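You operate a simulated robot arm through the tools that you are given. There is no shell and no other tool. Be economical: measure what you need, move in short steps, check, and stop when the job is done.

You are at the controls of a simulated robot arm. One attempt, no reset.

TASK
Set the water pump to stop at the pressure on its card.
Fine: read-out on that figure; then supply off, rig bled to nought, bleed tap shut.

The check looks at the end state, three seconds after you hand in, the way a careful person would. Anything else that was tipped, shoved, dropped, spilled or broken makes it a failure.

THE ROBOT
A 6-joint arm with a fingered hand, fixed in place. Base frame: the origin is at the foot of the arm, x ahead of it, y to its left, z up; the work surface is at about z = 900. Lengths are in mm, angles in rad, forces in N, time in s.
With the tool pointing down near the work surface it reaches from about 340 to 740 mm from the base axis. Its first joint turns from -2.007 to 2.007 rad. Payload 4 kg.
The tool frame sits at the grasp point between the pads (the TCP): z along the fingers, y along the line on which they close. The tips reach 26 mm beyond it. The gripper opens to 132 mm. The gripper's body begins 73 mm behind the TCP. The gripper is a hand of 4 fingers: y runs from the thumb to the fingers, the wrist lies at [0, 0, -239] in the tool frame, and closing takes about 1.5 s.
Orientation is told as [roll, pitch, yaw] about the base's x, y, z axes, in that order, counted from this pose: with the fingers straight down and closing along the base's y, the tool's x points along the base's -x, its y along +y and its z along -z.

THE INTERFACE
- The arm moves only by the tool servo_tool. Its argument "commands" is a list that holds one entry, the list of rows, each a list of 6 numbers: the shift along the tool's x, y, z in units of 400 mm (1.0 is 400 mm), then the turn, a rotation vector about the tool's x, y, z in units of 60 degrees (1.0 is 60 degrees). In form: [[[dx, dy, dz, wx, wy, wz], ...]]. A call has 1 to 10 rows; each row is the pose to reach, as a shift and turn from the pose commanded when the call began, along the tool's axes at that moment. "grip" is the finger opening in mm, from 0 to 132, set as the call begins (left out, the last holds). A call with a number of a shift or a turn outside -1 to 1 is refused whole. Each row takes 0.2 s and may step no farther than 50 mm and 0.15 rad from the row before; otherwise, or with a gripper value out of range, the whole call is refused. A pose out of reach is approached as far as the arm can. The call stops where the force on the tool passes 40 N (or 10 N more than at its start, if that is more) or the arm is blocked; 0.2 s more then pass. Each finger travels about 153 mm/s and halts on what it meets, pressing with about 30 N; the grip force reading is that of the motor and also rises with nothing between the fingers. The clock runs only during rows and for 0.2 s after the last one: add rows that repeat a pose to give the fingers time. The reply holds the time, the measured pose of the TCP, the force on the tool along the base axes, the opening and the grip force, in the units named above and with some noise, with the torque about the TCP (base axes, N m) and any sound that the robot's microphone picked up, and new pictures: "pictures" is both (left out), scene, wrist or none.
- Cameras (640 x 400 px; columns grow to the right, rows downward): "scene" is fixed at [221.5, -648.7, 1531.2]; the picture's right is [0.86, -0.52, 0.00], its down [-0.49, -0.82, -0.29] and it looks along [0.15, 0.24, -0.96] (base axes); focal length 214 px, centre (320, 200). "wrist" rides on the gripper at [68, 2, -97] in the tool frame; the picture's right is [-0.03, 1.00, 0.00], its down [-0.82, -0.02, -0.58] and it looks along [-0.58, -0.01, 0.82] (tool axes); focal length 270 px, centre (320, 200). There is no depth. A picture from a camera that has moved, and an enlarged one, comes with that camera's place and axes in the base frame and with its lens.
- move_column(by): slides the trunk up (or, below 0, down) by that many mm; the arm rides with it, the base frame stays. It gives what a move gives, with no picture.
- move_fingers(finger1, finger2, finger3, thumb_bend): sets how far each is bent, from 0 (flat) to 1 (curled in); at 0.3 the hand is open as for a grip, at 0.7 the pads meet at the TCP. One left out holds its place. A second passes; each finger stops where it meets its share of the squeeze, and holds until it gets a number again. A gripper value or a shape takes the hand back. It gives what a move gives, with no picture; readings hold the bend of each and the force on the fingers (four entries, about 0 where the hand has none), thumb and palm.
- set_grasp(shape): the hand has 4 fingers and takes this shape, open, in about a second: jaw (thumb against the fingers, like two jaws); tri (thumb and two fingers); tip (a fingertip pinch); poke (one finger out to press); point (the index stretched); flat (the hand flat); cup (the hand cupped); fist (a fist). The gripper value then closes the fingers along that shape, each until it touches; the sizes above hold for jaw. It gives what a move gives, with no picture.
- zoom(camera, box): a new picture of the part [left, top, right, bottom] of that camera's present view, enlarged. It takes no simulated time.
- job_done(): hands the job in; it is judged then, once.

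Work in short steps. Places have to be worked out from the pictures, the camera data and where the tool is seen: move nearer, look again, correct. Check each grasp and each placing, and mend what went wrong. You have 120 turns and 200 pictures in all, those below and enlarged ones among them. Open the gripper and draw the arm clear of the work before you hand the job in, unless the task says otherwise; then end with one line.

The tools are called after "Call:" as a command line: name --argument value ..., lists and objects as JSON in quotes. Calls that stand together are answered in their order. servo_tool: Moves the arm, as the interface text tells. Its arguments: {"type":"object","properties":{"commands":{"type":"array","items":{"type":"array","items":{"type":"array","items":{"type":"number"}}}},"grip":{"type":"number"},"pictures":{"type":"string","enum":["both","scene","wrist","none"]}},"required":["commands"]} The other tools are called the same way: move_column (by) slides the trunk up or down; set_grasp (shape) gives the hand a shape; move_fingers (finger1, finger2, finger3, thumb_bend) moves the fingers one by one; zoom (camera, box) takes an enlarged picture of a part of a camera's view; job_done () hands the job in.

At the start:

```text
time_s: 0.0
tool_pos: [295.9, -336.1, 1285.4]
tcp_rot: [-0.001, 0.0, 0.0]
wrist_force: [0.5, -0.5, 0.2]
torque: [0.01, 0.01, -0.01]
opening: 131.9
grip_force: 0.1
shape: jaw
bend: [0.3, 0.3, 0.3, 0.3]
finger forces: [0.0, 0.0, 0.0, 0.1, 0.0, 0.1]
trunk travel left (down, up): [-925.0, 65.0]
```

scene: 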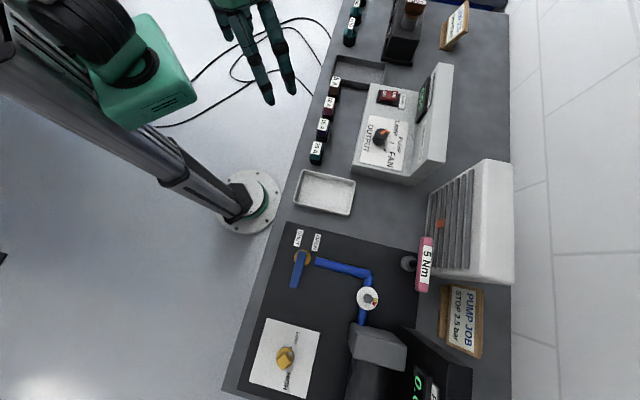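
wrist: 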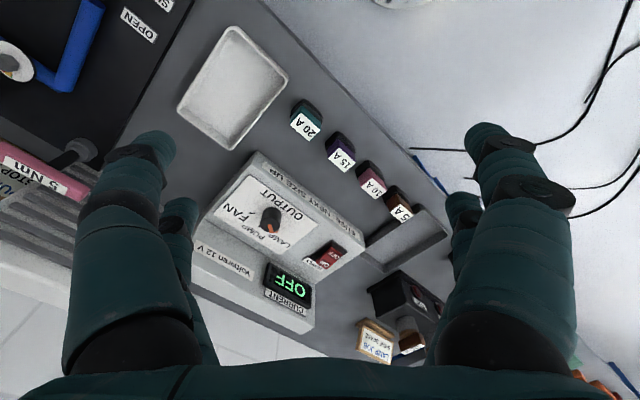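

The scene shows the pump rig at the bottom right with its card; I enlarge that area to read labels.

Call:
zoom --camera "scene" --box '[230, 220, 390, 400]'

Call:
zoom --camera "scene" --box '[340, 240, 500, 400]'

Call:
zoom --camera "scene" --box '[300, 60, 460, 190]'

```text
2.22 times, centred on (310, 310) of scene
camera zoom: at [221.5, -648.7, 1531.2], right [0.86, -0.52, 0.0], down [-0.49, -0.82, -0.29], along [0.15, 0.24, -0.96], focal length 477 px, centre (342, -44)
```

zoom: 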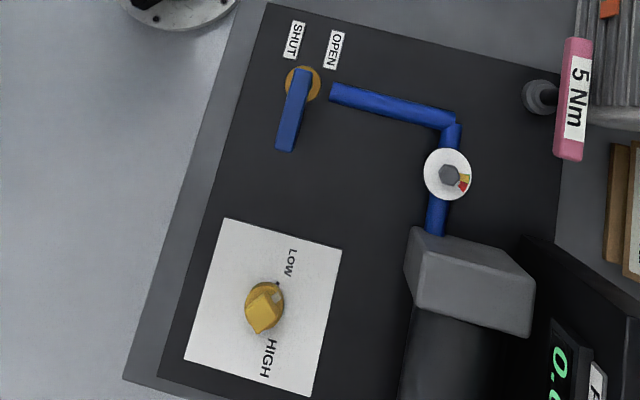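

```text
2.50 times, centred on (420, 320) of scene
camera zoom: at [221.5, -648.7, 1531.2], right [0.86, -0.52, 0.0], down [-0.49, -0.82, -0.29], along [0.15, 0.24, -0.96], focal length 536 px, centre (70, -100)
```

zoom: 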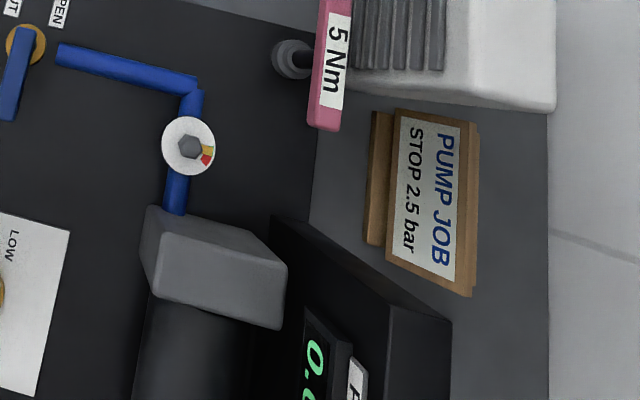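

```text
3.08 times, centred on (380, 125) of scene
camera zoom: at [221.5, -648.7, 1531.2], right [0.86, -0.52, 0.0], down [-0.49, -0.82, -0.29], along [0.15, 0.24, -0.96], focal length 660 px, centre (135, 431)
```

zoom: 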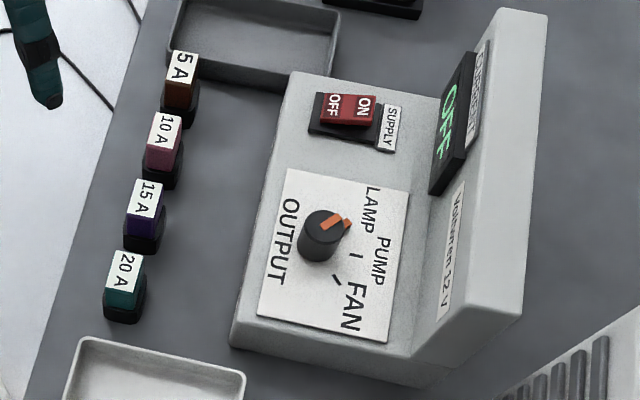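

The card says 2.5 bar, the supply selector points near LAMP and reads OFF, and fuses and a 5 Nm tool lie about. I move high over the pump rig, turned to face it, to look closely.

Call:
servo_tool --commands '[[[0.0857, -0.0593, 0, 0, 0, 0.075], [0.1714, -0.1186, 0, 0, 0, 0.15], [0.2571, -0.1779, 0, 0, 0, 0.225], [0.3428, -0.2372, 0, 0, 0, 0.3], [0.4285, -0.2965, 0, 0, 0, 0.375], [0.5142, -0.3558, 0, 0, 0, 0.45], [0.6, -0.4151, 0, 0, 0, 0.525], [0.6856, -0.4744, 0, 0, 0, 0.6], [0.7713, -0.5337, 0, 0, 0, 0.675], [0.857, -0.593, 0, 0, 0, 0.75]]]' --pictures "both"

```text
time_s: 2.2
tool_pos: [-49.8, -572.9, 1286.3]
tcp_rot: [0.0, 0.001, -0.788]
wrist_force: [0.4, -0.7, -0.1]
torque: [0.01, -0.05, 0.01]
opening: 131.7
grip_force: 0.0
shape: jaw
bend: [0.3, 0.3, 0.3, 0.3]
finger forces: [0.1, 0.0, 0.0, 0.0, 0.0, 0.1]
trunk travel left (down, up): [-925.0, 65.0]
camera wrist: at [-95.8, -523.6, 1382.5], right [0.73, 0.69, 0.0], down [0.56, -0.59, 0.58], along [0.4, -0.42, -0.82], focal length 270 px, centre (320, 200)
```

scene: 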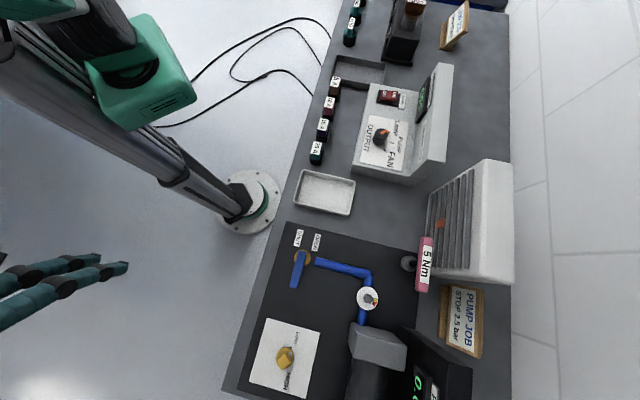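
wrist: 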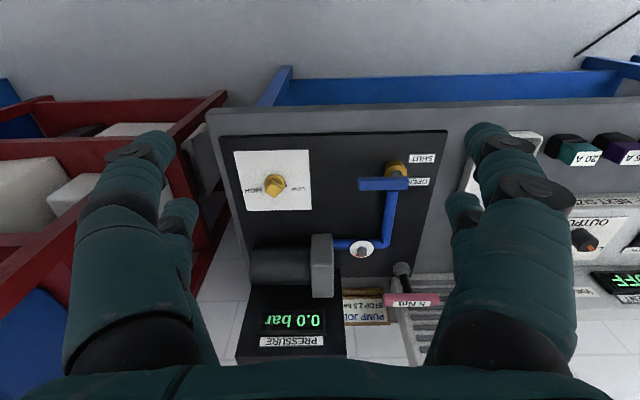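

The read-out shows 0.0 bar. I zoom in on the rig.

Call:
zoom --camera "wrist" --box '[220, 120, 460, 270]'

Call:
zoom --camera "wrist" --box '[230, 220, 460, 370]'

Call:
zoom --camera "wrist" --box '[500, 120, 640, 320]'

```text
2.67 times, centred on (340, 195) of wrist
camera zoom: at [-95.8, -523.6, 1382.5], right [0.73, 0.69, 0.0], down [0.56, -0.59, 0.58], along [0.4, -0.42, -0.82], focal length 721 px, centre (267, 213)
```

zoom: 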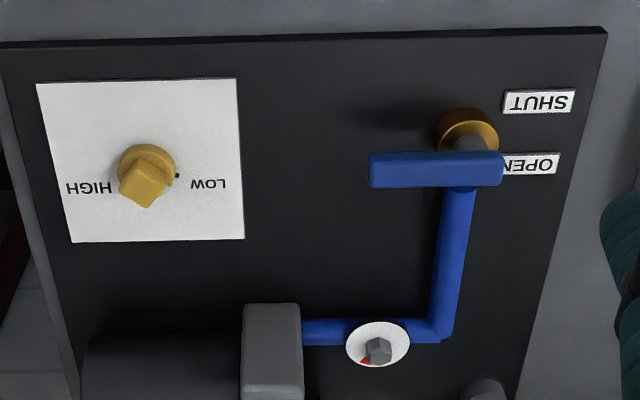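

```text
2.67 times, centred on (345, 295) of wrist
camera zoom: at [-95.8, -523.6, 1382.5], right [0.73, 0.69, 0.0], down [0.56, -0.59, 0.58], along [0.4, -0.42, -0.82], focal length 721 px, centre (253, -53)
```

zoom: 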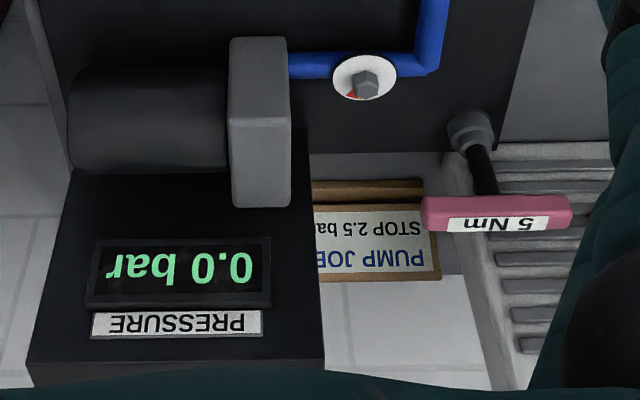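

```text
2.00 times, centred on (570, 220) of wrist
camera zoom: at [-95.8, -523.6, 1382.5], right [0.73, 0.69, 0.0], down [0.56, -0.59, 0.58], along [0.4, -0.42, -0.82], focal length 541 px, centre (-180, 160)
```

zoom: 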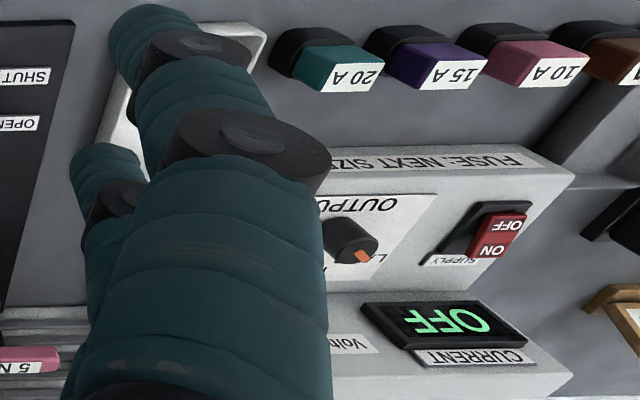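

The selector, switch and fuse bits need a closer look; I move along the bench toward the supply.

Call:
servo_tool --commands '[[[-0.02, 0.11, 0, 0, 0, 0], [-0.04, 0.22, 0, 0, 0, 0], [-0.06, 0.33, 0, 0, 0, 0], [-0.08, 0.44, 0, 0, 0, 0], [-0.1, 0.55, 0, 0, 0, 0], [-0.12, 0.66, 0, 0, 0, 0], [-0.14, 0.77, 0, 0, 0, 0], [-0.16, 0.88, 0, 0, 0, 0], [-0.17, 0.99, 0, 0, 0, 0]]]' --pictures "none"

Call:
servo_tool --commands '[[[-0.04, 0.1, 0, 0, 0, 0], [-0.08, 0.2, 0, 0, 0, 0], [-0.1, 0.3, 0, 0, 0, 0], [-0.14, 0.38, 0, 0, 0, 0]]]' --pictures "wrist"

```text
time_s: 4.2
tool_pos: [284.2, -339.5, 1283.3]
tcp_rot: [-0.001, 0.001, -0.787]
wrist_force: [-0.8, -0.1, 0.4]
torque: [-0.02, 0.01, 0.0]
opening: 131.5
grip_force: 0.1
shape: jaw
bend: [0.3, 0.3, 0.3, 0.3]
finger forces: [0.0, 0.0, 0.0, 0.0, 0.0, 0.0]
trunk travel left (down, up): [-925.0, 65.0]
```

```text
time_s: 5.2
tool_pos: [428.8, -273.5, 1286.3]
tcp_rot: [0.0, 0.001, -0.786]
wrist_force: [0.6, -0.3, -0.8]
torque: [0.03, 0.03, 0.04]
opening: 131.8
grip_force: 0.0
shape: jaw
bend: [0.3, 0.3, 0.3, 0.3]
finger forces: [0.1, 0.1, 0.0, 0.1, 0.1, 0.1]
trunk travel left (down, up): [-925.0, 65.0]
camera wrist: at [383.0, -224.3, 1382.4], right [0.72, 0.69, 0.0], down [0.56, -0.59, 0.58], along [0.4, -0.42, -0.82], focal length 270 px, centre (320, 200)
```

wrist: 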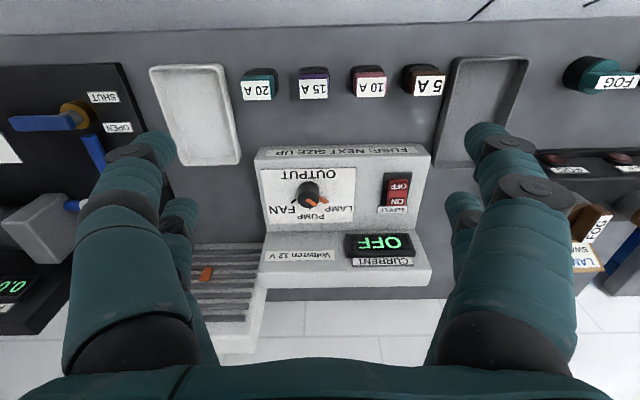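

Call:
zoom --camera "wrist" --box '[240, 130, 440, 280]'

Call:
zoom --camera "wrist" --box '[420, 40, 640, 290]'

```text
2.67 times, centred on (340, 205) of wrist
camera zoom: at [383.0, -224.3, 1382.4], right [0.72, 0.69, 0.0], down [0.56, -0.59, 0.58], along [0.4, -0.42, -0.82], focal length 721 px, centre (267, 187)
```

zoom: 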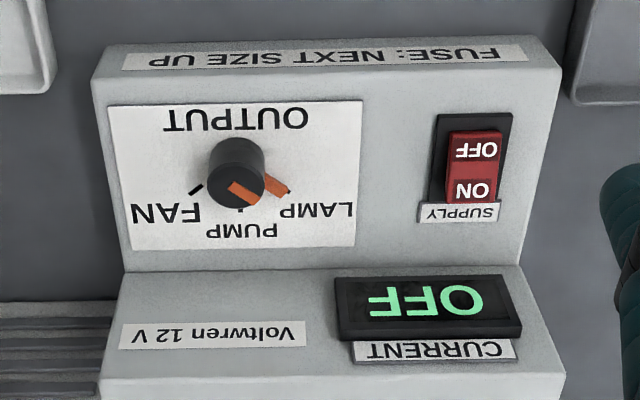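

```text
1.60 times, centred on (530, 165) of wrist
camera zoom: at [383.0, -224.3, 1382.4], right [0.72, 0.69, 0.0], down [0.56, -0.59, 0.58], along [0.4, -0.42, -0.82], focal length 432 px, centre (-16, 256)
```

zoom: 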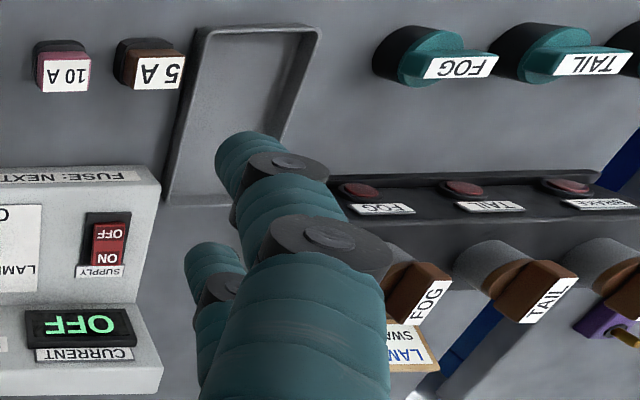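

Top and base of the knob are ambiguous from here, so I go nearer to the supply panel for accurate triangulation.

Call:
servo_tool --commands '[[[-0.05, -0.006, 0.08, 0, 0, 0], [-0.1, -0.012, 0.16, 0, 0, 0], [-0.15, -0.018, 0.24, 0, 0, 0], [-0.2, -0.024, 0.32, 0, 0, 0], [-0.25, -0.03, 0.4, 0, 0, 0], [-0.295, -0.037, 0.457, 0, 0, 0]]]' --pictures "both"

```text
time_s: 6.6
tool_pos: [502.6, -366.9, 1101.7]
tcp_rot: [0.0, 0.001, -0.787]
wrist_force: [0.2, 0.7, -0.3]
torque: [0.0, -0.02, -0.01]
opening: 131.9
grip_force: 0.0
shape: jaw
bend: [0.3, 0.3, 0.3, 0.3]
finger forces: [0.0, 0.1, 0.1, 0.1, 0.0, 0.0]
trunk travel left (down, up): [-925.0, 65.0]
camera wrist: at [456.1, -318.7, 1199.2], right [0.72, 0.69, 0.0], down [0.56, -0.59, 0.58], along [0.4, -0.42, -0.82], focal length 270 px, centre (320, 200)
```

scene: 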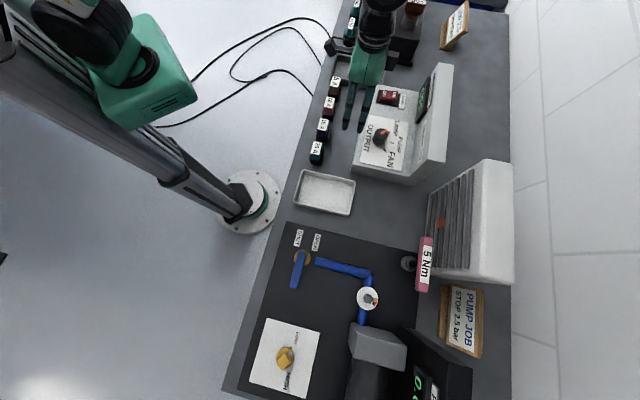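
wrist: 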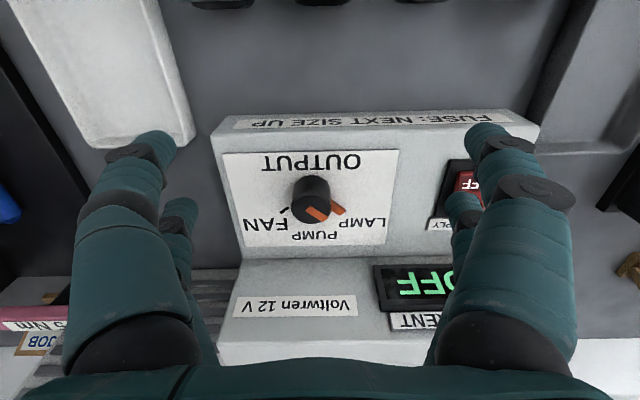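

Call:
zoom --camera "wrist" --box '[220, 140, 400, 260]'

Call:
zoom --camera "scene" --box '[350, 85, 430, 185]'

```text
3.33 times, centred on (310, 200) of wrist
camera zoom: at [456.1, -318.7, 1199.2], right [0.72, 0.69, 0.0], down [0.56, -0.59, 0.58], along [0.4, -0.42, -0.82], focal length 901 px, centre (353, 200)
```

zoom: 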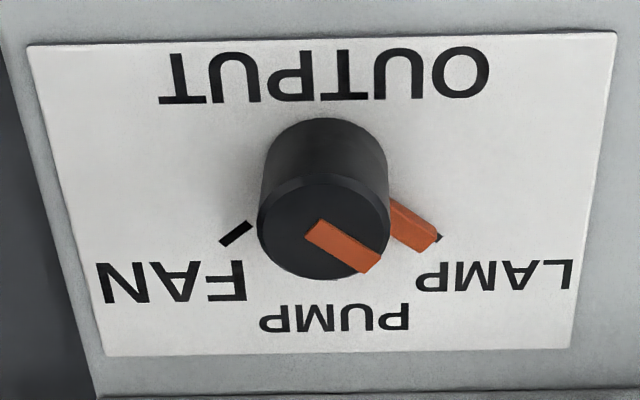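

```text
4.00 times, centred on (390, 135) of scene
camera zoom: at [221.5, -648.7, 1531.2], right [0.86, -0.52, 0.0], down [-0.49, -0.82, -0.29], along [0.15, 0.24, -0.96], focal length 858 px, centre (40, 460)
```

zoom: 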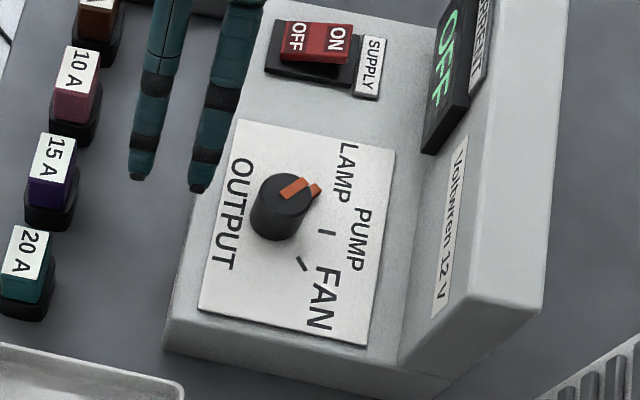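

Both views agree now: selector top at about (555, -434, 998), ∅36, nose 53° counter-clockwise of PUMP. I move above it, turn the hand so the nose lies between the fingers, and part-close to 80 mm.

Call:
servo_tool --commands '[[[-0.03, -0.003, 0, 0, 0, -0.126], [-0.06, -0.007, 0, 0, 0, -0.252], [-0.09, -0.01, 0, 0, 0, -0.378], [-0.12, -0.014, 0, 0, 0, -0.504], [-0.15, -0.017, 0, 0, 0, -0.63], [-0.18, -0.021, 0, 0, 0, -0.756], [-0.211, -0.024, 0, 0, 0, -0.883]]]' --grip 80 --pictures "both"

```text
time_s: 8.2
tool_pos: [553.5, -434.0, 1101.5]
tcp_rot: [0.0, -0.001, 0.141]
wrist_force: [0.6, 0.2, 0.5]
torque: [-0.01, 0.0, -0.02]
opening: 80.2
grip_force: 0.0
shape: jaw
bend: [0.71, 0.71, 0.71, 0.7]
finger forces: [0.0, 0.1, 0.0, 0.0, 0.0, 0.0]
trunk travel left (down, up): [-925.0, 65.0]
camera wrist: at [486.3, -442.1, 1198.1], right [-0.12, 0.99, 0.0], down [0.81, 0.09, 0.58], along [0.57, 0.07, -0.82], focal length 270 px, centre (320, 200)
```

scene: 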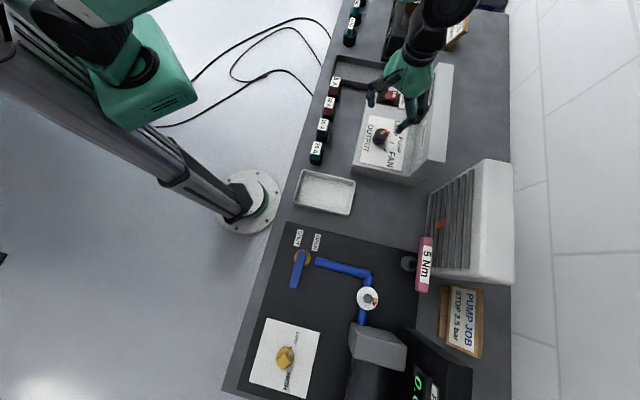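
wrist: 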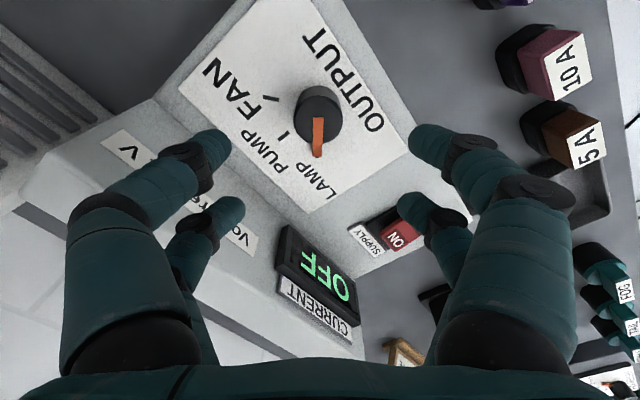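

Knob lies where predicted with nose straight ahead between the fingers. I descend to grip height.

Call:
servo_tool --commands '[[[0, 0, 0.1, 0, 0, 0], [0, 0, 0.18, 0, 0, 0], [-0.003, 0, 0.24, 0, 0, 0]]]' --pictures "both"

```text
time_s: 9.0
tool_pos: [556.4, -431.6, 1005.6]
tcp_rot: [0.001, 0.0, 0.14]
wrist_force: [-0.3, 0.5, -0.5]
torque: [0.0, 0.0, 0.03]
opening: 80.6
grip_force: 0.0
shape: jaw
bend: [0.71, 0.71, 0.71, 0.7]
finger forces: [0.0, 0.1, 0.0, 0.0, 0.0, 0.1]
trunk travel left (down, up): [-925.0, 65.0]
camera wrist: at [489.0, -440.2, 1102.2], right [-0.11, 0.99, 0.0], down [0.81, 0.09, 0.58], along [0.57, 0.07, -0.82], focal length 270 px, centre (320, 200)
```

scene: 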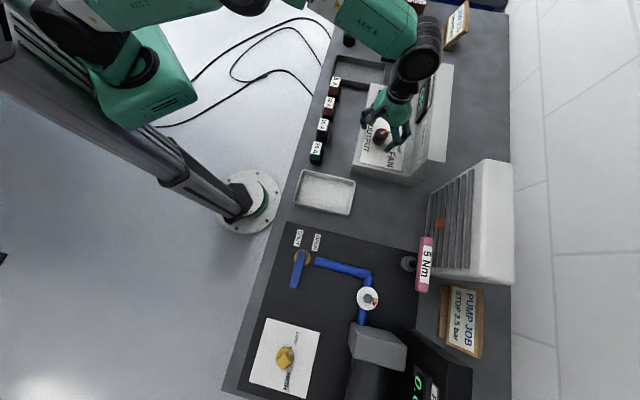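
wrist: 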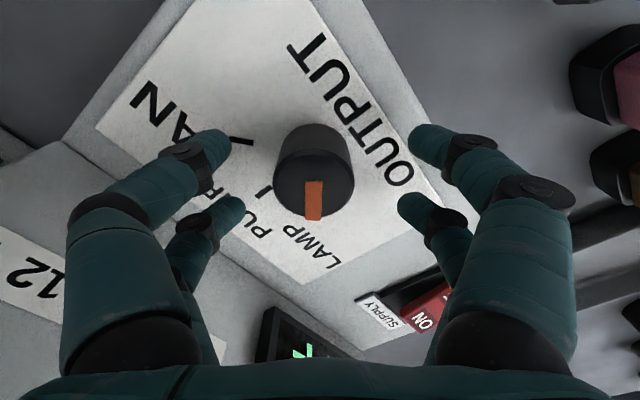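

Well placed around the knob; I close on it.

Call:
servo_tool --commands '[[[0, 0, 0, 0, 0, 0], [0, 0, 0, 0, 0, 0], [0, 0, 0, 0, 0, 0], [0, 0, 0, 0, 0, 0]]]' --grip 20 --pictures "wrist"

```text
time_s: 10.0
tool_pos: [557.4, -430.3, 1005.5]
tcp_rot: [0.002, 0.0, 0.139]
wrist_force: [3.8, 0.7, -5.1]
torque: [-0.02, -0.11, 0.04]
opening: 14.6
grip_force: 29.4
shape: jaw
bend: [0.72, 0.71, 0.72, 0.7]
finger forces: [28.9, 25.7, 28.1, 0.1, 30.1, 0.0]
trunk travel left (down, up): [-925.0, 65.0]
camera wrist: at [489.7, -439.8, 1101.9], right [-0.11, 0.99, 0.0], down [0.81, 0.09, 0.58], along [0.57, 0.07, -0.82], focal length 270 px, centre (320, 200)
```

wrist: 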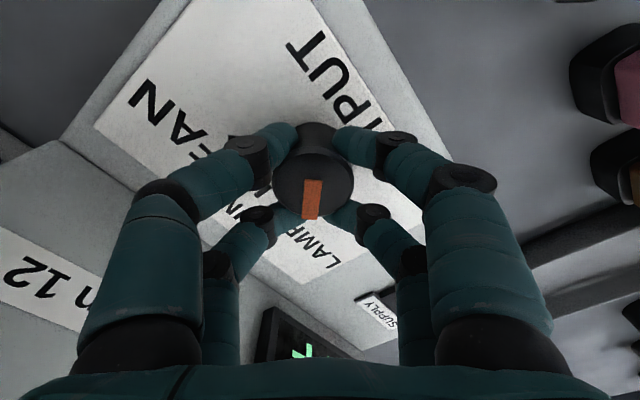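

Gripped with fingers caging it; I turn clockwise about 53° to PUMP.

Call:
servo_tool --commands '[[[0, 0, 0, 0, 0, 0.126], [0, 0, 0, 0, 0, 0.252], [0, 0, 0, 0, 0, 0.378], [0, 0, 0, 0, 0, 0.504], [0, 0, 0, 0, 0, 0.63], [0, 0, 0, 0, 0, 0.756], [0, 0, 0, 0, 0, 0.883]]]' --pictures "wrist"

```text
time_s: 11.6
tool_pos: [559.0, -434.2, 1005.5]
tcp_rot: [-0.001, -0.002, -0.791]
wrist_force: [20.5, -12.1, -7.2]
torque: [-0.29, -0.44, 0.08]
opening: 14.5
grip_force: 29.2
shape: jaw
bend: [0.72, 0.71, 0.72, 0.7]
finger forces: [30.1, 33.6, 35.3, 0.0, 28.9, 0.1]
trunk travel left (down, up): [-925.0, 65.0]
camera wrist: at [512.2, -385.2, 1101.7], right [0.73, 0.69, 0.0], down [0.56, -0.59, 0.58], along [0.4, -0.42, -0.81], focal length 270 px, centre (320, 200)
```

wrist: 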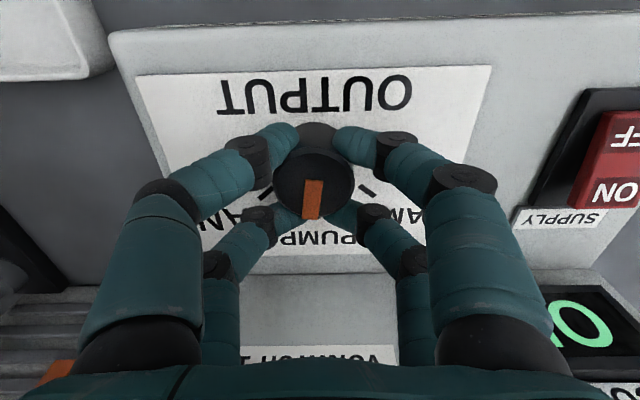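

The pointer now points to PUMP. I release and rise for a check.

Call:
servo_tool --commands '[[[0, 0, 0, 0, 0, 0], [0, 0, 0, 0, 0, 0], [0, 0, 0, 0, 0, 0], [0, 0, -0.1, 0, 0, 0], [0, 0, -0.2, 0, 0, 0], [0.1, 0, -0.28, 0, 0, 0]]]' --grip 90 --pictures "both"

Call:
set_grasp --shape "poke"

Call:
zoom --camera "wrist" --box '[0, 0, 640, 400]'

Call:
zoom --camera "scene" --box '[340, 50, 460, 170]'

```text
refused: row 6 steps farther than a row can; nothing moved
```

```text
time_s: 12.5
tool_pos: [550.8, -437.3, 1008.4]
tcp_rot: [-0.001, -0.005, -0.785]
wrist_force: [-24.7, -21.2, 1.8]
torque: [-0.44, 0.66, -0.04]
opening: 0.0
grip_force: 0.2
shape: poke
bend: [1.0, 1.0, 1.0, 0.27]
finger forces: [0.1, 0.1, 0.1, 0.0, 31.7, 0.0]
trunk travel left (down, up): [-925.0, 65.0]
```

```text
1.00 times, centred on (320, 200) of wrist (not enlarged: the box is as wide or as high as the picture)
camera zoom: at [504.2, -388.1, 1104.3], right [0.72, 0.69, 0.0], down [0.56, -0.59, 0.58], along [0.4, -0.42, -0.81], focal length 270 px, centre (320, 200)
```

zoom: 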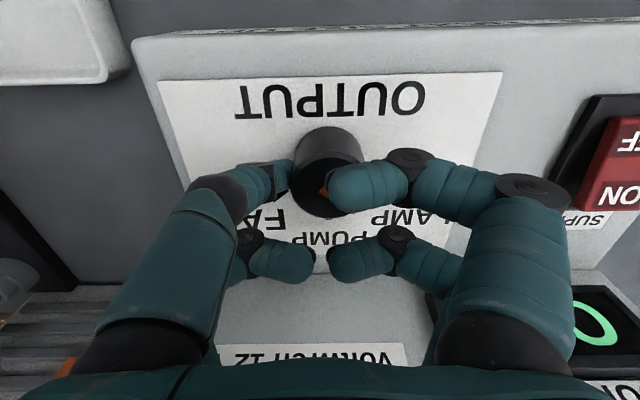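

```text
3.33 times, centred on (400, 110) of scene
camera zoom: at [221.5, -648.7, 1531.2], right [0.86, -0.52, 0.0], down [-0.49, -0.82, -0.29], along [0.15, 0.24, -0.96], focal length 715 px, centre (53, 500)
```

zoom: 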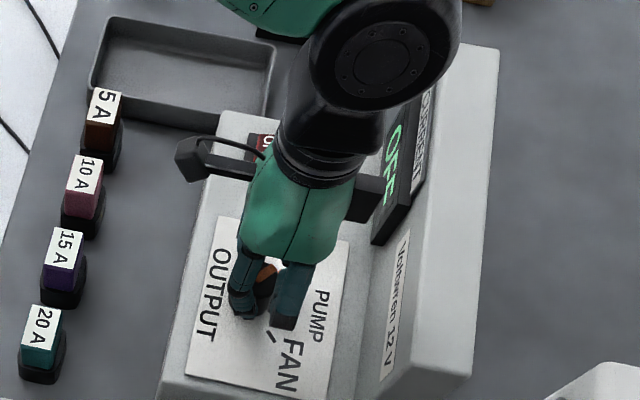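

My rise was refused and the shape changed in place, pressing on the knob. I take the hand back to open jaw before rising.

Call:
set_grasp --shape "jaw"

```text
time_s: 13.4
tool_pos: [555.8, -430.4, 1019.1]
tcp_rot: [0.001, -0.022, -0.784]
wrist_force: [1.8, 7.7, 59.4]
torque: [-1.15, 0.04, 0.0]
opening: 116.0
grip_force: 0.0
shape: jaw
bend: [0.3, 0.3, 0.79, 0.3]
finger forces: [0.0, 0.0, 58.8, 0.0, 0.1, 0.0]
trunk travel left (down, up): [-925.0, 65.0]
```

A finger is caught on top of the knob with some upward force; I rise straight up slowly.

Call:
servo_tool --commands '[[[0, 0, -0.04, 0, 0, 0], [0, 0, -0.1, 0, 0, 0], [0, 0, -0.2, 0, 0, 0], [0, 0, -0.26, 0, 0, 0]]]' --grip 120 --pictures "both"

```text
time_s: 14.4
tool_pos: [554.8, -432.7, 1110.8]
tcp_rot: [0.0, 0.0, -0.786]
wrist_force: [-0.8, -0.1, 0.9]
torque: [-0.04, 0.0, -0.01]
opening: 120.0
grip_force: 0.2
shape: jaw
bend: [0.46, 0.46, 0.47, 0.31]
finger forces: [0.1, 0.1, 0.1, 0.0, 0.0, 0.1]
trunk travel left (down, up): [-925.0, 65.0]
camera wrist: at [508.8, -383.5, 1207.1], right [0.72, 0.69, 0.0], down [0.56, -0.59, 0.58], along [0.4, -0.42, -0.82], focal length 270 px, centre (320, 200)
```

scene: 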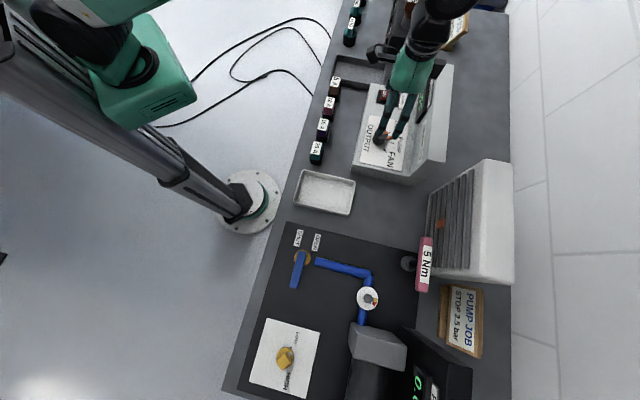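
wrist: 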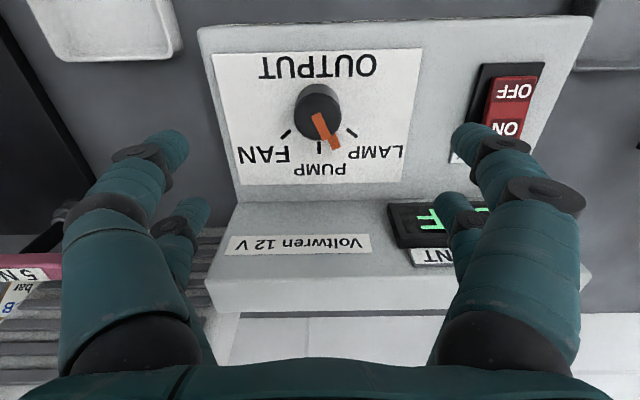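

Nothing is damaged, but the pointer was pulled part-way back. I zoom to measure its angle.

Call:
zoom --camera "wrist" --box '[240, 60, 400, 180]'

Call:
zoom --camera "wrist" --box '[430, 40, 590, 180]'

```text
3.33 times, centred on (320, 120) of wrist
camera zoom: at [508.8, -383.5, 1207.1], right [0.72, 0.69, 0.0], down [0.56, -0.59, 0.58], along [0.4, -0.42, -0.82], focal length 901 px, centre (320, 467)
```

zoom: 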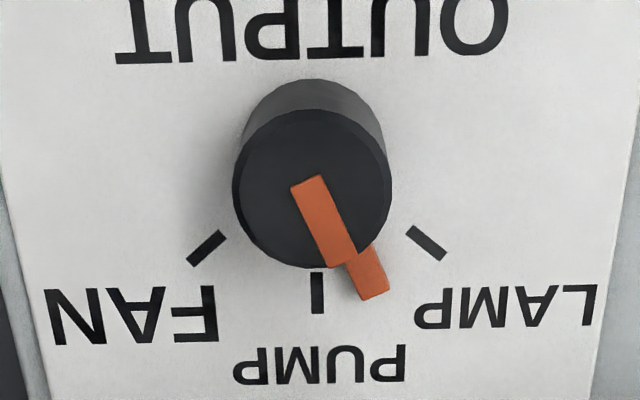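

```text
2.86 times, centred on (510, 110) of wrist
camera zoom: at [508.8, -383.5, 1207.1], right [0.72, 0.69, 0.0], down [0.56, -0.59, 0.58], along [0.4, -0.42, -0.82], focal length 772 px, centre (-223, 457)
```

zoom: 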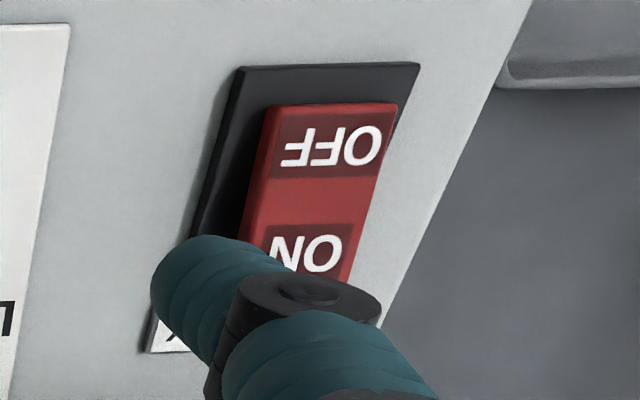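

The pointer is about 25° short of PUMP. I turn the hand 25° counter-clockwise, descend and re-grip.

Call:
servo_tool --commands '[[[0, 0, 0, 0, 0, -0.14], [0, 0, 0, 0, 0, -0.28], [0, 0, 0, 0, 0, -0.417], [0, 0, 0.1, 0, 0, -0.417], [0, 0, 0.19, 0, 0, -0.417], [0, 0, 0.264, 0, 0, -0.417], [0, 0, 0.264, 0, 0, -0.417]]]' --grip 80 --pictures "wrist"

```text
time_s: 16.0
tool_pos: [555.9, -431.0, 1005.9]
tcp_rot: [0.001, -0.002, -0.348]
wrist_force: [-1.1, 0.2, -0.1]
torque: [-0.02, 0.01, 0.01]
opening: 80.7
grip_force: 0.0
shape: jaw
bend: [0.71, 0.71, 0.71, 0.7]
finger forces: [0.0, 0.1, 0.1, 0.0, 0.1, 0.1]
trunk travel left (down, up): [-925.0, 65.0]
camera wrist: at [491.5, -407.4, 1102.2], right [0.37, 0.93, 0.0], down [0.76, -0.3, 0.58], along [0.54, -0.21, -0.82], focal length 270 px, centre (320, 200)
```

wrist: 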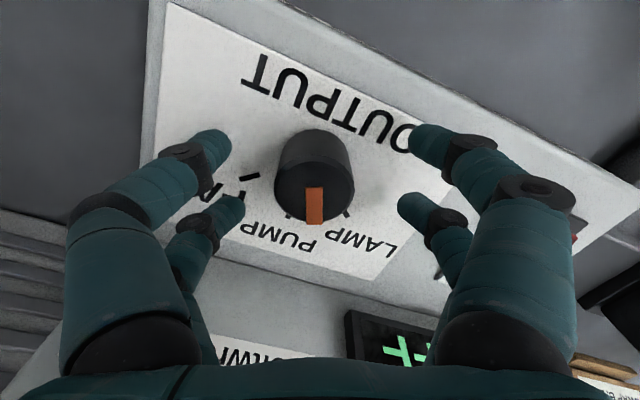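

The bar is aligned with the hand. I close the fingers on it, then turn in the same call.

Call:
servo_tool --commands '[[[0, 0, 0, 0, 0, 0], [0, 0, 0, 0, 0, 0], [0, 0, 0, 0, 0, 0], [0, 0, 0, 0, 0, 0], [0, 0, 0, 0, 0, 0.14], [0, 0, 0, 0, 0, 0.28], [0, 0, 0, 0, 0, 0.42], [0, 0, 0, 0, 0, 0.42]]]' --grip 20 --pictures "wrist"

```text
time_s: 17.8
tool_pos: [556.1, -431.9, 1004.5]
tcp_rot: [0.003, -0.002, -0.791]
wrist_force: [8.4, 2.1, -1.2]
torque: [0.08, -0.44, 0.04]
opening: 10.6
grip_force: 29.6
shape: jaw
bend: [0.71, 0.72, 0.73, 0.71]
finger forces: [31.6, 34.8, 34.8, 0.0, 24.5, 0.0]
trunk travel left (down, up): [-925.0, 65.0]
camera wrist: at [509.8, -382.5, 1101.4], right [0.73, 0.69, 0.0], down [0.56, -0.59, 0.58], along [0.4, -0.42, -0.82], focal length 270 px, centre (320, 200)
```

wrist: 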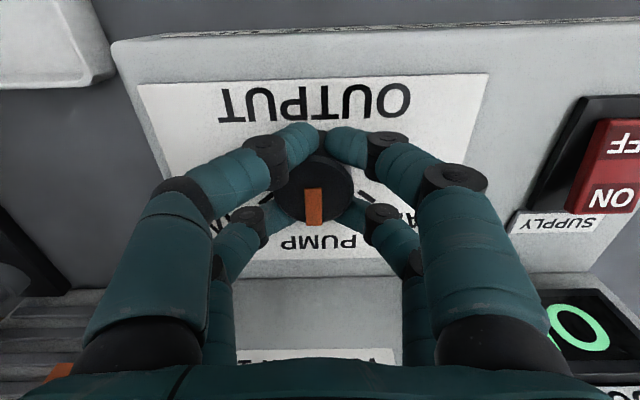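

Turned to PUMP. I open first, then rise straight.

Call:
servo_tool --commands '[[[0, 0, 0, 0, 0, 0], [0, 0, 0, 0, 0, 0], [0, 0, 0, 0, 0, 0], [0, 0, 0, 0, 0, 0], [0, 0, -0.1, 0, 0, 0], [0, 0, -0.2, 0, 0, 0], [0, 0, -0.3, 0, 0, 0]]]' --grip 90 --pictures "wrist"

```text
time_s: 19.4
tool_pos: [554.8, -431.6, 1123.3]
tcp_rot: [-0.002, 0.0, -0.789]
wrist_force: [0.5, 0.6, -0.3]
torque: [0.01, -0.03, 0.03]
opening: 89.7
grip_force: 0.2
shape: jaw
bend: [0.69, 0.69, 0.69, 0.6]
finger forces: [0.1, 0.0, 0.1, 0.0, 0.0, 0.0]
trunk travel left (down, up): [-925.0, 65.0]
camera wrist: at [509.1, -383.0, 1220.7], right [0.73, 0.69, 0.0], down [0.56, -0.59, 0.58], along [0.4, -0.42, -0.82], focal length 270 px, centre (320, 200)
```

wrist: 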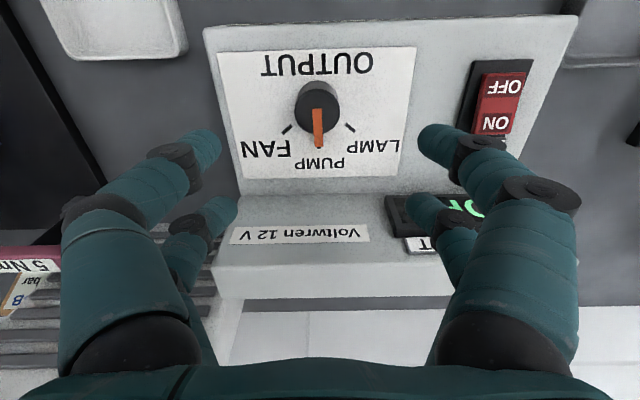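

Selector is on PUMP. Rocker's ON end is at about (680, -335, 985). I make the poke shape up here and look where the finger is.

Call:
set_grasp --shape "poke"

Call:
zoom --camera "wrist" --box '[0, 0, 640, 400]'

Call:
zoom --camera "scene" --box '[340, 20, 460, 170]'

```text
time_s: 20.3
tool_pos: [556.9, -433.6, 1123.2]
tcp_rot: [-0.001, -0.002, -0.788]
wrist_force: [0.1, -0.5, 0.4]
torque: [-0.01, 0.0, 0.01]
opening: 0.2
grip_force: 0.1
shape: poke
bend: [1.0, 1.0, 1.0, 0.34]
finger forces: [0.0, 0.0, 0.0, 0.1, 0.1, 0.1]
trunk travel left (down, up): [-925.0, 65.0]
```

```text
1.00 times, centred on (320, 200) of wrist (not enlarged: the box is as wide or as high as the picture)
camera zoom: at [509.7, -383.3, 1219.7], right [0.73, 0.69, 0.0], down [0.56, -0.59, 0.58], along [0.4, -0.42, -0.82], focal length 270 px, centre (320, 200)
```

zoom: 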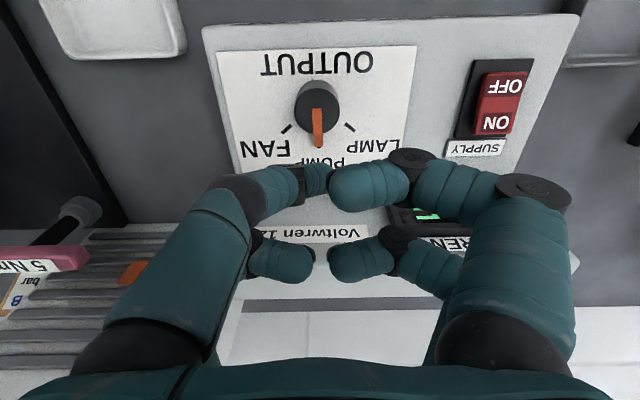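

```text
2.67 times, centred on (400, 95) of scene
camera zoom: at [221.5, -648.7, 1531.2], right [0.86, -0.52, 0.0], down [-0.49, -0.82, -0.29], along [0.15, 0.24, -0.96], focal length 572 px, centre (107, 480)
```

zoom: 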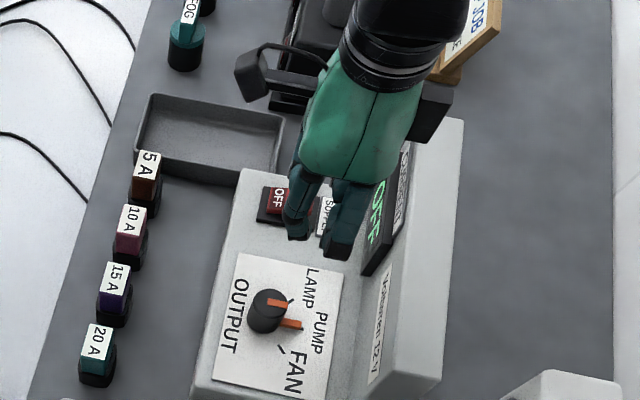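

It's unclear which finger leads; I view the "point" shape too.

Call:
set_grasp --shape "point"

Call:
zoom --camera "wrist" --box '[0, 0, 640, 400]'

Call:
zoom --camera "scene" --box '[370, 50, 430, 110]'

```text
time_s: 21.2
tool_pos: [556.1, -432.1, 1123.6]
tcp_rot: [0.0, 0.001, -0.788]
wrist_force: [-0.3, -0.7, -0.2]
torque: [-0.01, 0.03, -0.02]
opening: 0.0
grip_force: 0.1
shape: point
bend: [0.24, 0.99, 1.0, 0.39]
finger forces: [0.0, 0.0, 0.0, 0.0, 0.1, 0.1]
trunk travel left (down, up): [-925.0, 65.0]
```

```text
1.00 times, centred on (320, 200) of wrist (not enlarged: the box is as wide or as high as the picture)
camera zoom: at [509.6, -383.3, 1219.7], right [0.73, 0.69, 0.0], down [0.56, -0.59, 0.58], along [0.4, -0.42, -0.82], focal length 270 px, centre (320, 200)
```

zoom: 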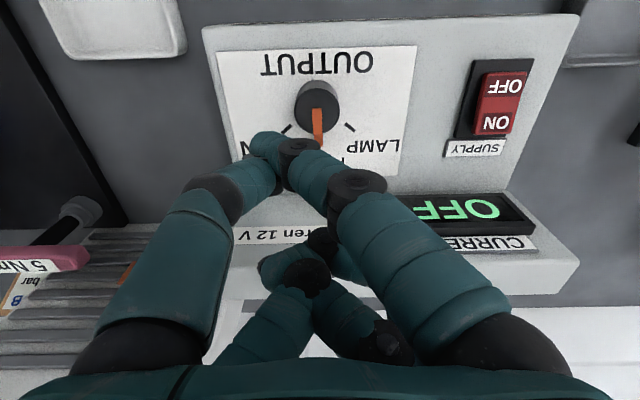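

```text
6.67 times, centred on (400, 80) of scene
camera zoom: at [221.5, -648.7, 1531.2], right [0.86, -0.52, 0.0], down [-0.49, -0.82, -0.29], along [0.15, 0.24, -0.96], focal length 1430 px, centre (-213, 1000)
```

zoom: 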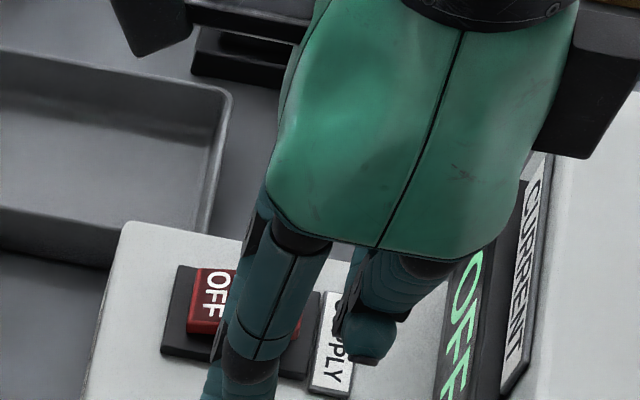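

Index is extended while the others are curled. I zoom the scene view to triangulate its tip.

Call:
zoom --camera "scene" --box '[350, 70, 430, 150]'

Call:
zoom --camera "wrist" --box '[180, 100, 400, 260]'

```text
5.00 times, centred on (390, 110) of scene
camera zoom: at [221.5, -648.7, 1531.2], right [0.86, -0.52, 0.0], down [-0.49, -0.82, -0.29], along [0.15, 0.24, -0.96], focal length 1072 px, centre (-30, 650)
```

zoom: 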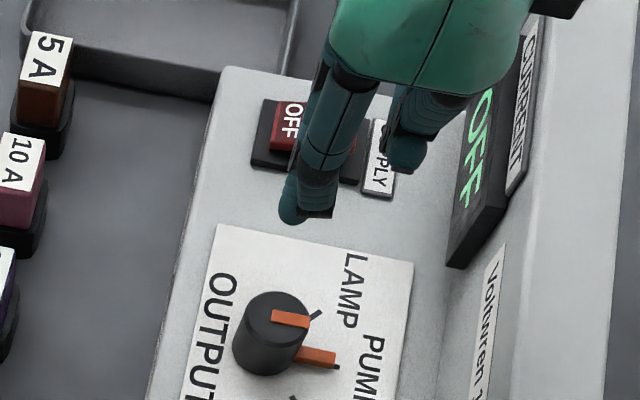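

```text
2.50 times, centred on (290, 180) of wrist
camera zoom: at [509.6, -383.3, 1219.7], right [0.73, 0.69, 0.0], down [0.56, -0.59, 0.58], along [0.4, -0.42, -0.82], focal length 676 px, centre (395, 250)
```

zoom: 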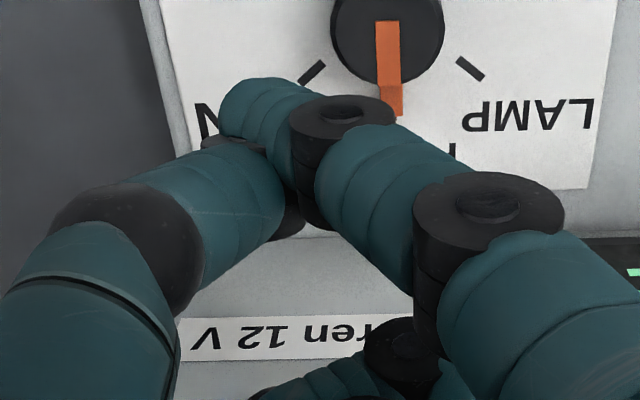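

Index tip is at about tool (20, -25, +15). I move the thumb away so that the index clearly leads.

Call:
move_fingers --thumb_bend 0

Call:
zoom --camera "wrist" --box '[0, 0, 640, 400]'

Call:
zoom --camera "scene" --box '[350, 70, 430, 150]'

```text
time_s: 22.2
tool_pos: [556.5, -432.8, 1123.7]
tcp_rot: [0.001, -0.001, -0.79]
wrist_force: [-0.2, -0.4, -0.1]
torque: [-0.01, 0.01, 0.01]
opening: 48.2
grip_force: 0.0
shape: fingers
bend: [0.27, 0.99, 1.0, 0.0]
finger forces: [0.1, 0.0, 0.0, 0.0, 0.0, 0.0]
trunk travel left (down, up): [-925.0, 65.0]
```

```text
1.00 times, centred on (320, 200) of wrist (not enlarged: the box is as wide or as high as the picture)
camera zoom: at [509.6, -383.3, 1220.0], right [0.73, 0.69, 0.0], down [0.56, -0.59, 0.58], along [0.4, -0.42, -0.82], focal length 270 px, centre (320, 200)
```

zoom: 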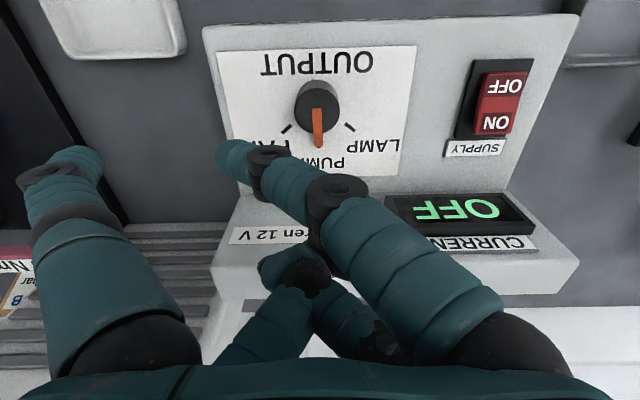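

```text
5.00 times, centred on (390, 110) of scene
camera zoom: at [221.5, -648.7, 1531.2], right [0.86, -0.52, 0.0], down [-0.49, -0.82, -0.29], along [0.15, 0.24, -0.96], focal length 1072 px, centre (-30, 650)
```

zoom: 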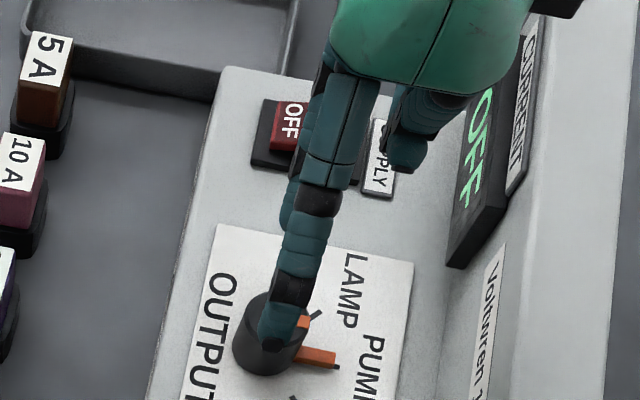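

Index leans inward; I straighten it fully and curl the thumb away instead.

Call:
move_fingers --finger1 0 --thumb_bend 0

Call:
zoom --camera "wrist" --box '[0, 0, 640, 400]'

Call:
zoom --camera "scene" --box '[350, 70, 430, 150]'

```text
time_s: 23.2
tool_pos: [556.1, -432.7, 1123.0]
tcp_rot: [0.0, -0.001, -0.789]
wrist_force: [0.2, -0.5, 0.1]
torque: [0.02, 0.02, -0.04]
opening: 186.6
grip_force: 0.0
shape: fingers
bend: [0.0, 0.99, 1.0, 0.0]
finger forces: [0.1, 0.0, 0.0, 0.1, 0.1, 0.0]
trunk travel left (down, up): [-925.0, 65.0]
```

```text
1.00 times, centred on (320, 200) of wrist (not enlarged: the box is as wide or as high as the picture)
camera zoom: at [509.6, -383.3, 1220.0], right [0.73, 0.69, 0.0], down [0.56, -0.59, 0.58], along [0.4, -0.42, -0.82], focal length 270 px, centre (320, 200)
```

zoom: 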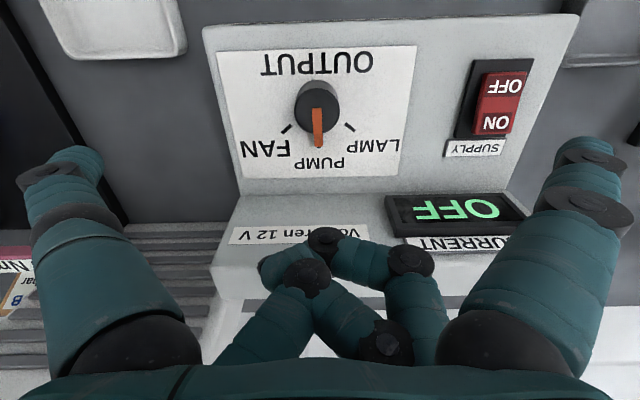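

```text
5.00 times, centred on (390, 110) of scene
camera zoom: at [221.5, -648.7, 1531.2], right [0.86, -0.52, 0.0], down [-0.49, -0.82, -0.29], along [0.15, 0.24, -0.96], focal length 1072 px, centre (-30, 650)
```

zoom: 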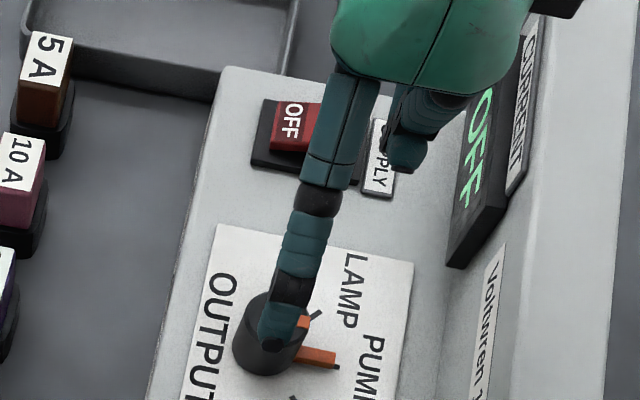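

Bend 0 swings it out to +100 mm, 0.27 to -36; about 0.14 should stand near vertical.

Call:
move_fingers --finger1 0.14

Call:
zoom --camera "wrist" --box '[0, 0, 640, 400]'

Call:
zoom --camera "scene" --box '[350, 50, 430, 150]'

```text
time_s: 24.2
tool_pos: [556.3, -432.0, 1124.2]
tcp_rot: [0.001, 0.0, -0.788]
wrist_force: [0.1, 0.0, 0.3]
torque: [-0.02, 0.0, 0.01]
opening: 174.1
grip_force: 0.1
shape: fingers
bend: [0.14, 0.99, 1.0, 0.0]
finger forces: [0.0, 0.0, 0.0, 0.0, 0.0, 0.0]
trunk travel left (down, up): [-925.0, 65.0]
```

```text
1.00 times, centred on (320, 200) of wrist (not enlarged: the box is as wide or as high as the picture)
camera zoom: at [509.6, -383.3, 1220.0], right [0.73, 0.69, 0.0], down [0.56, -0.59, 0.58], along [0.4, -0.42, -0.82], focal length 270 px, centre (320, 200)
```

zoom: 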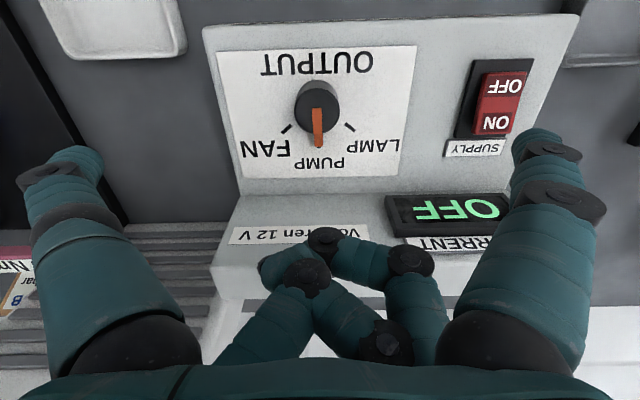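

```text
4.00 times, centred on (390, 100) of scene
camera zoom: at [221.5, -648.7, 1531.2], right [0.86, -0.52, 0.0], down [-0.49, -0.82, -0.29], along [0.15, 0.24, -0.96], focal length 858 px, centre (40, 600)
```

zoom: 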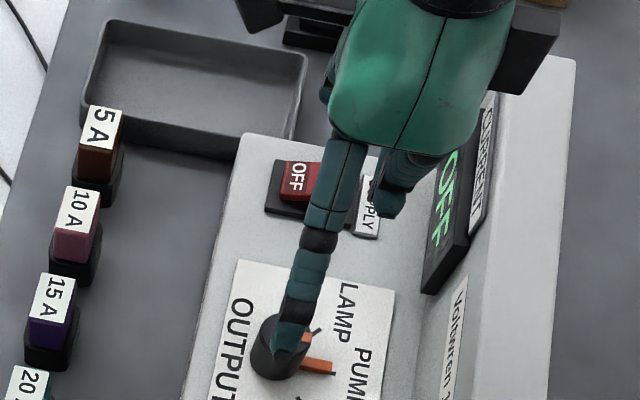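

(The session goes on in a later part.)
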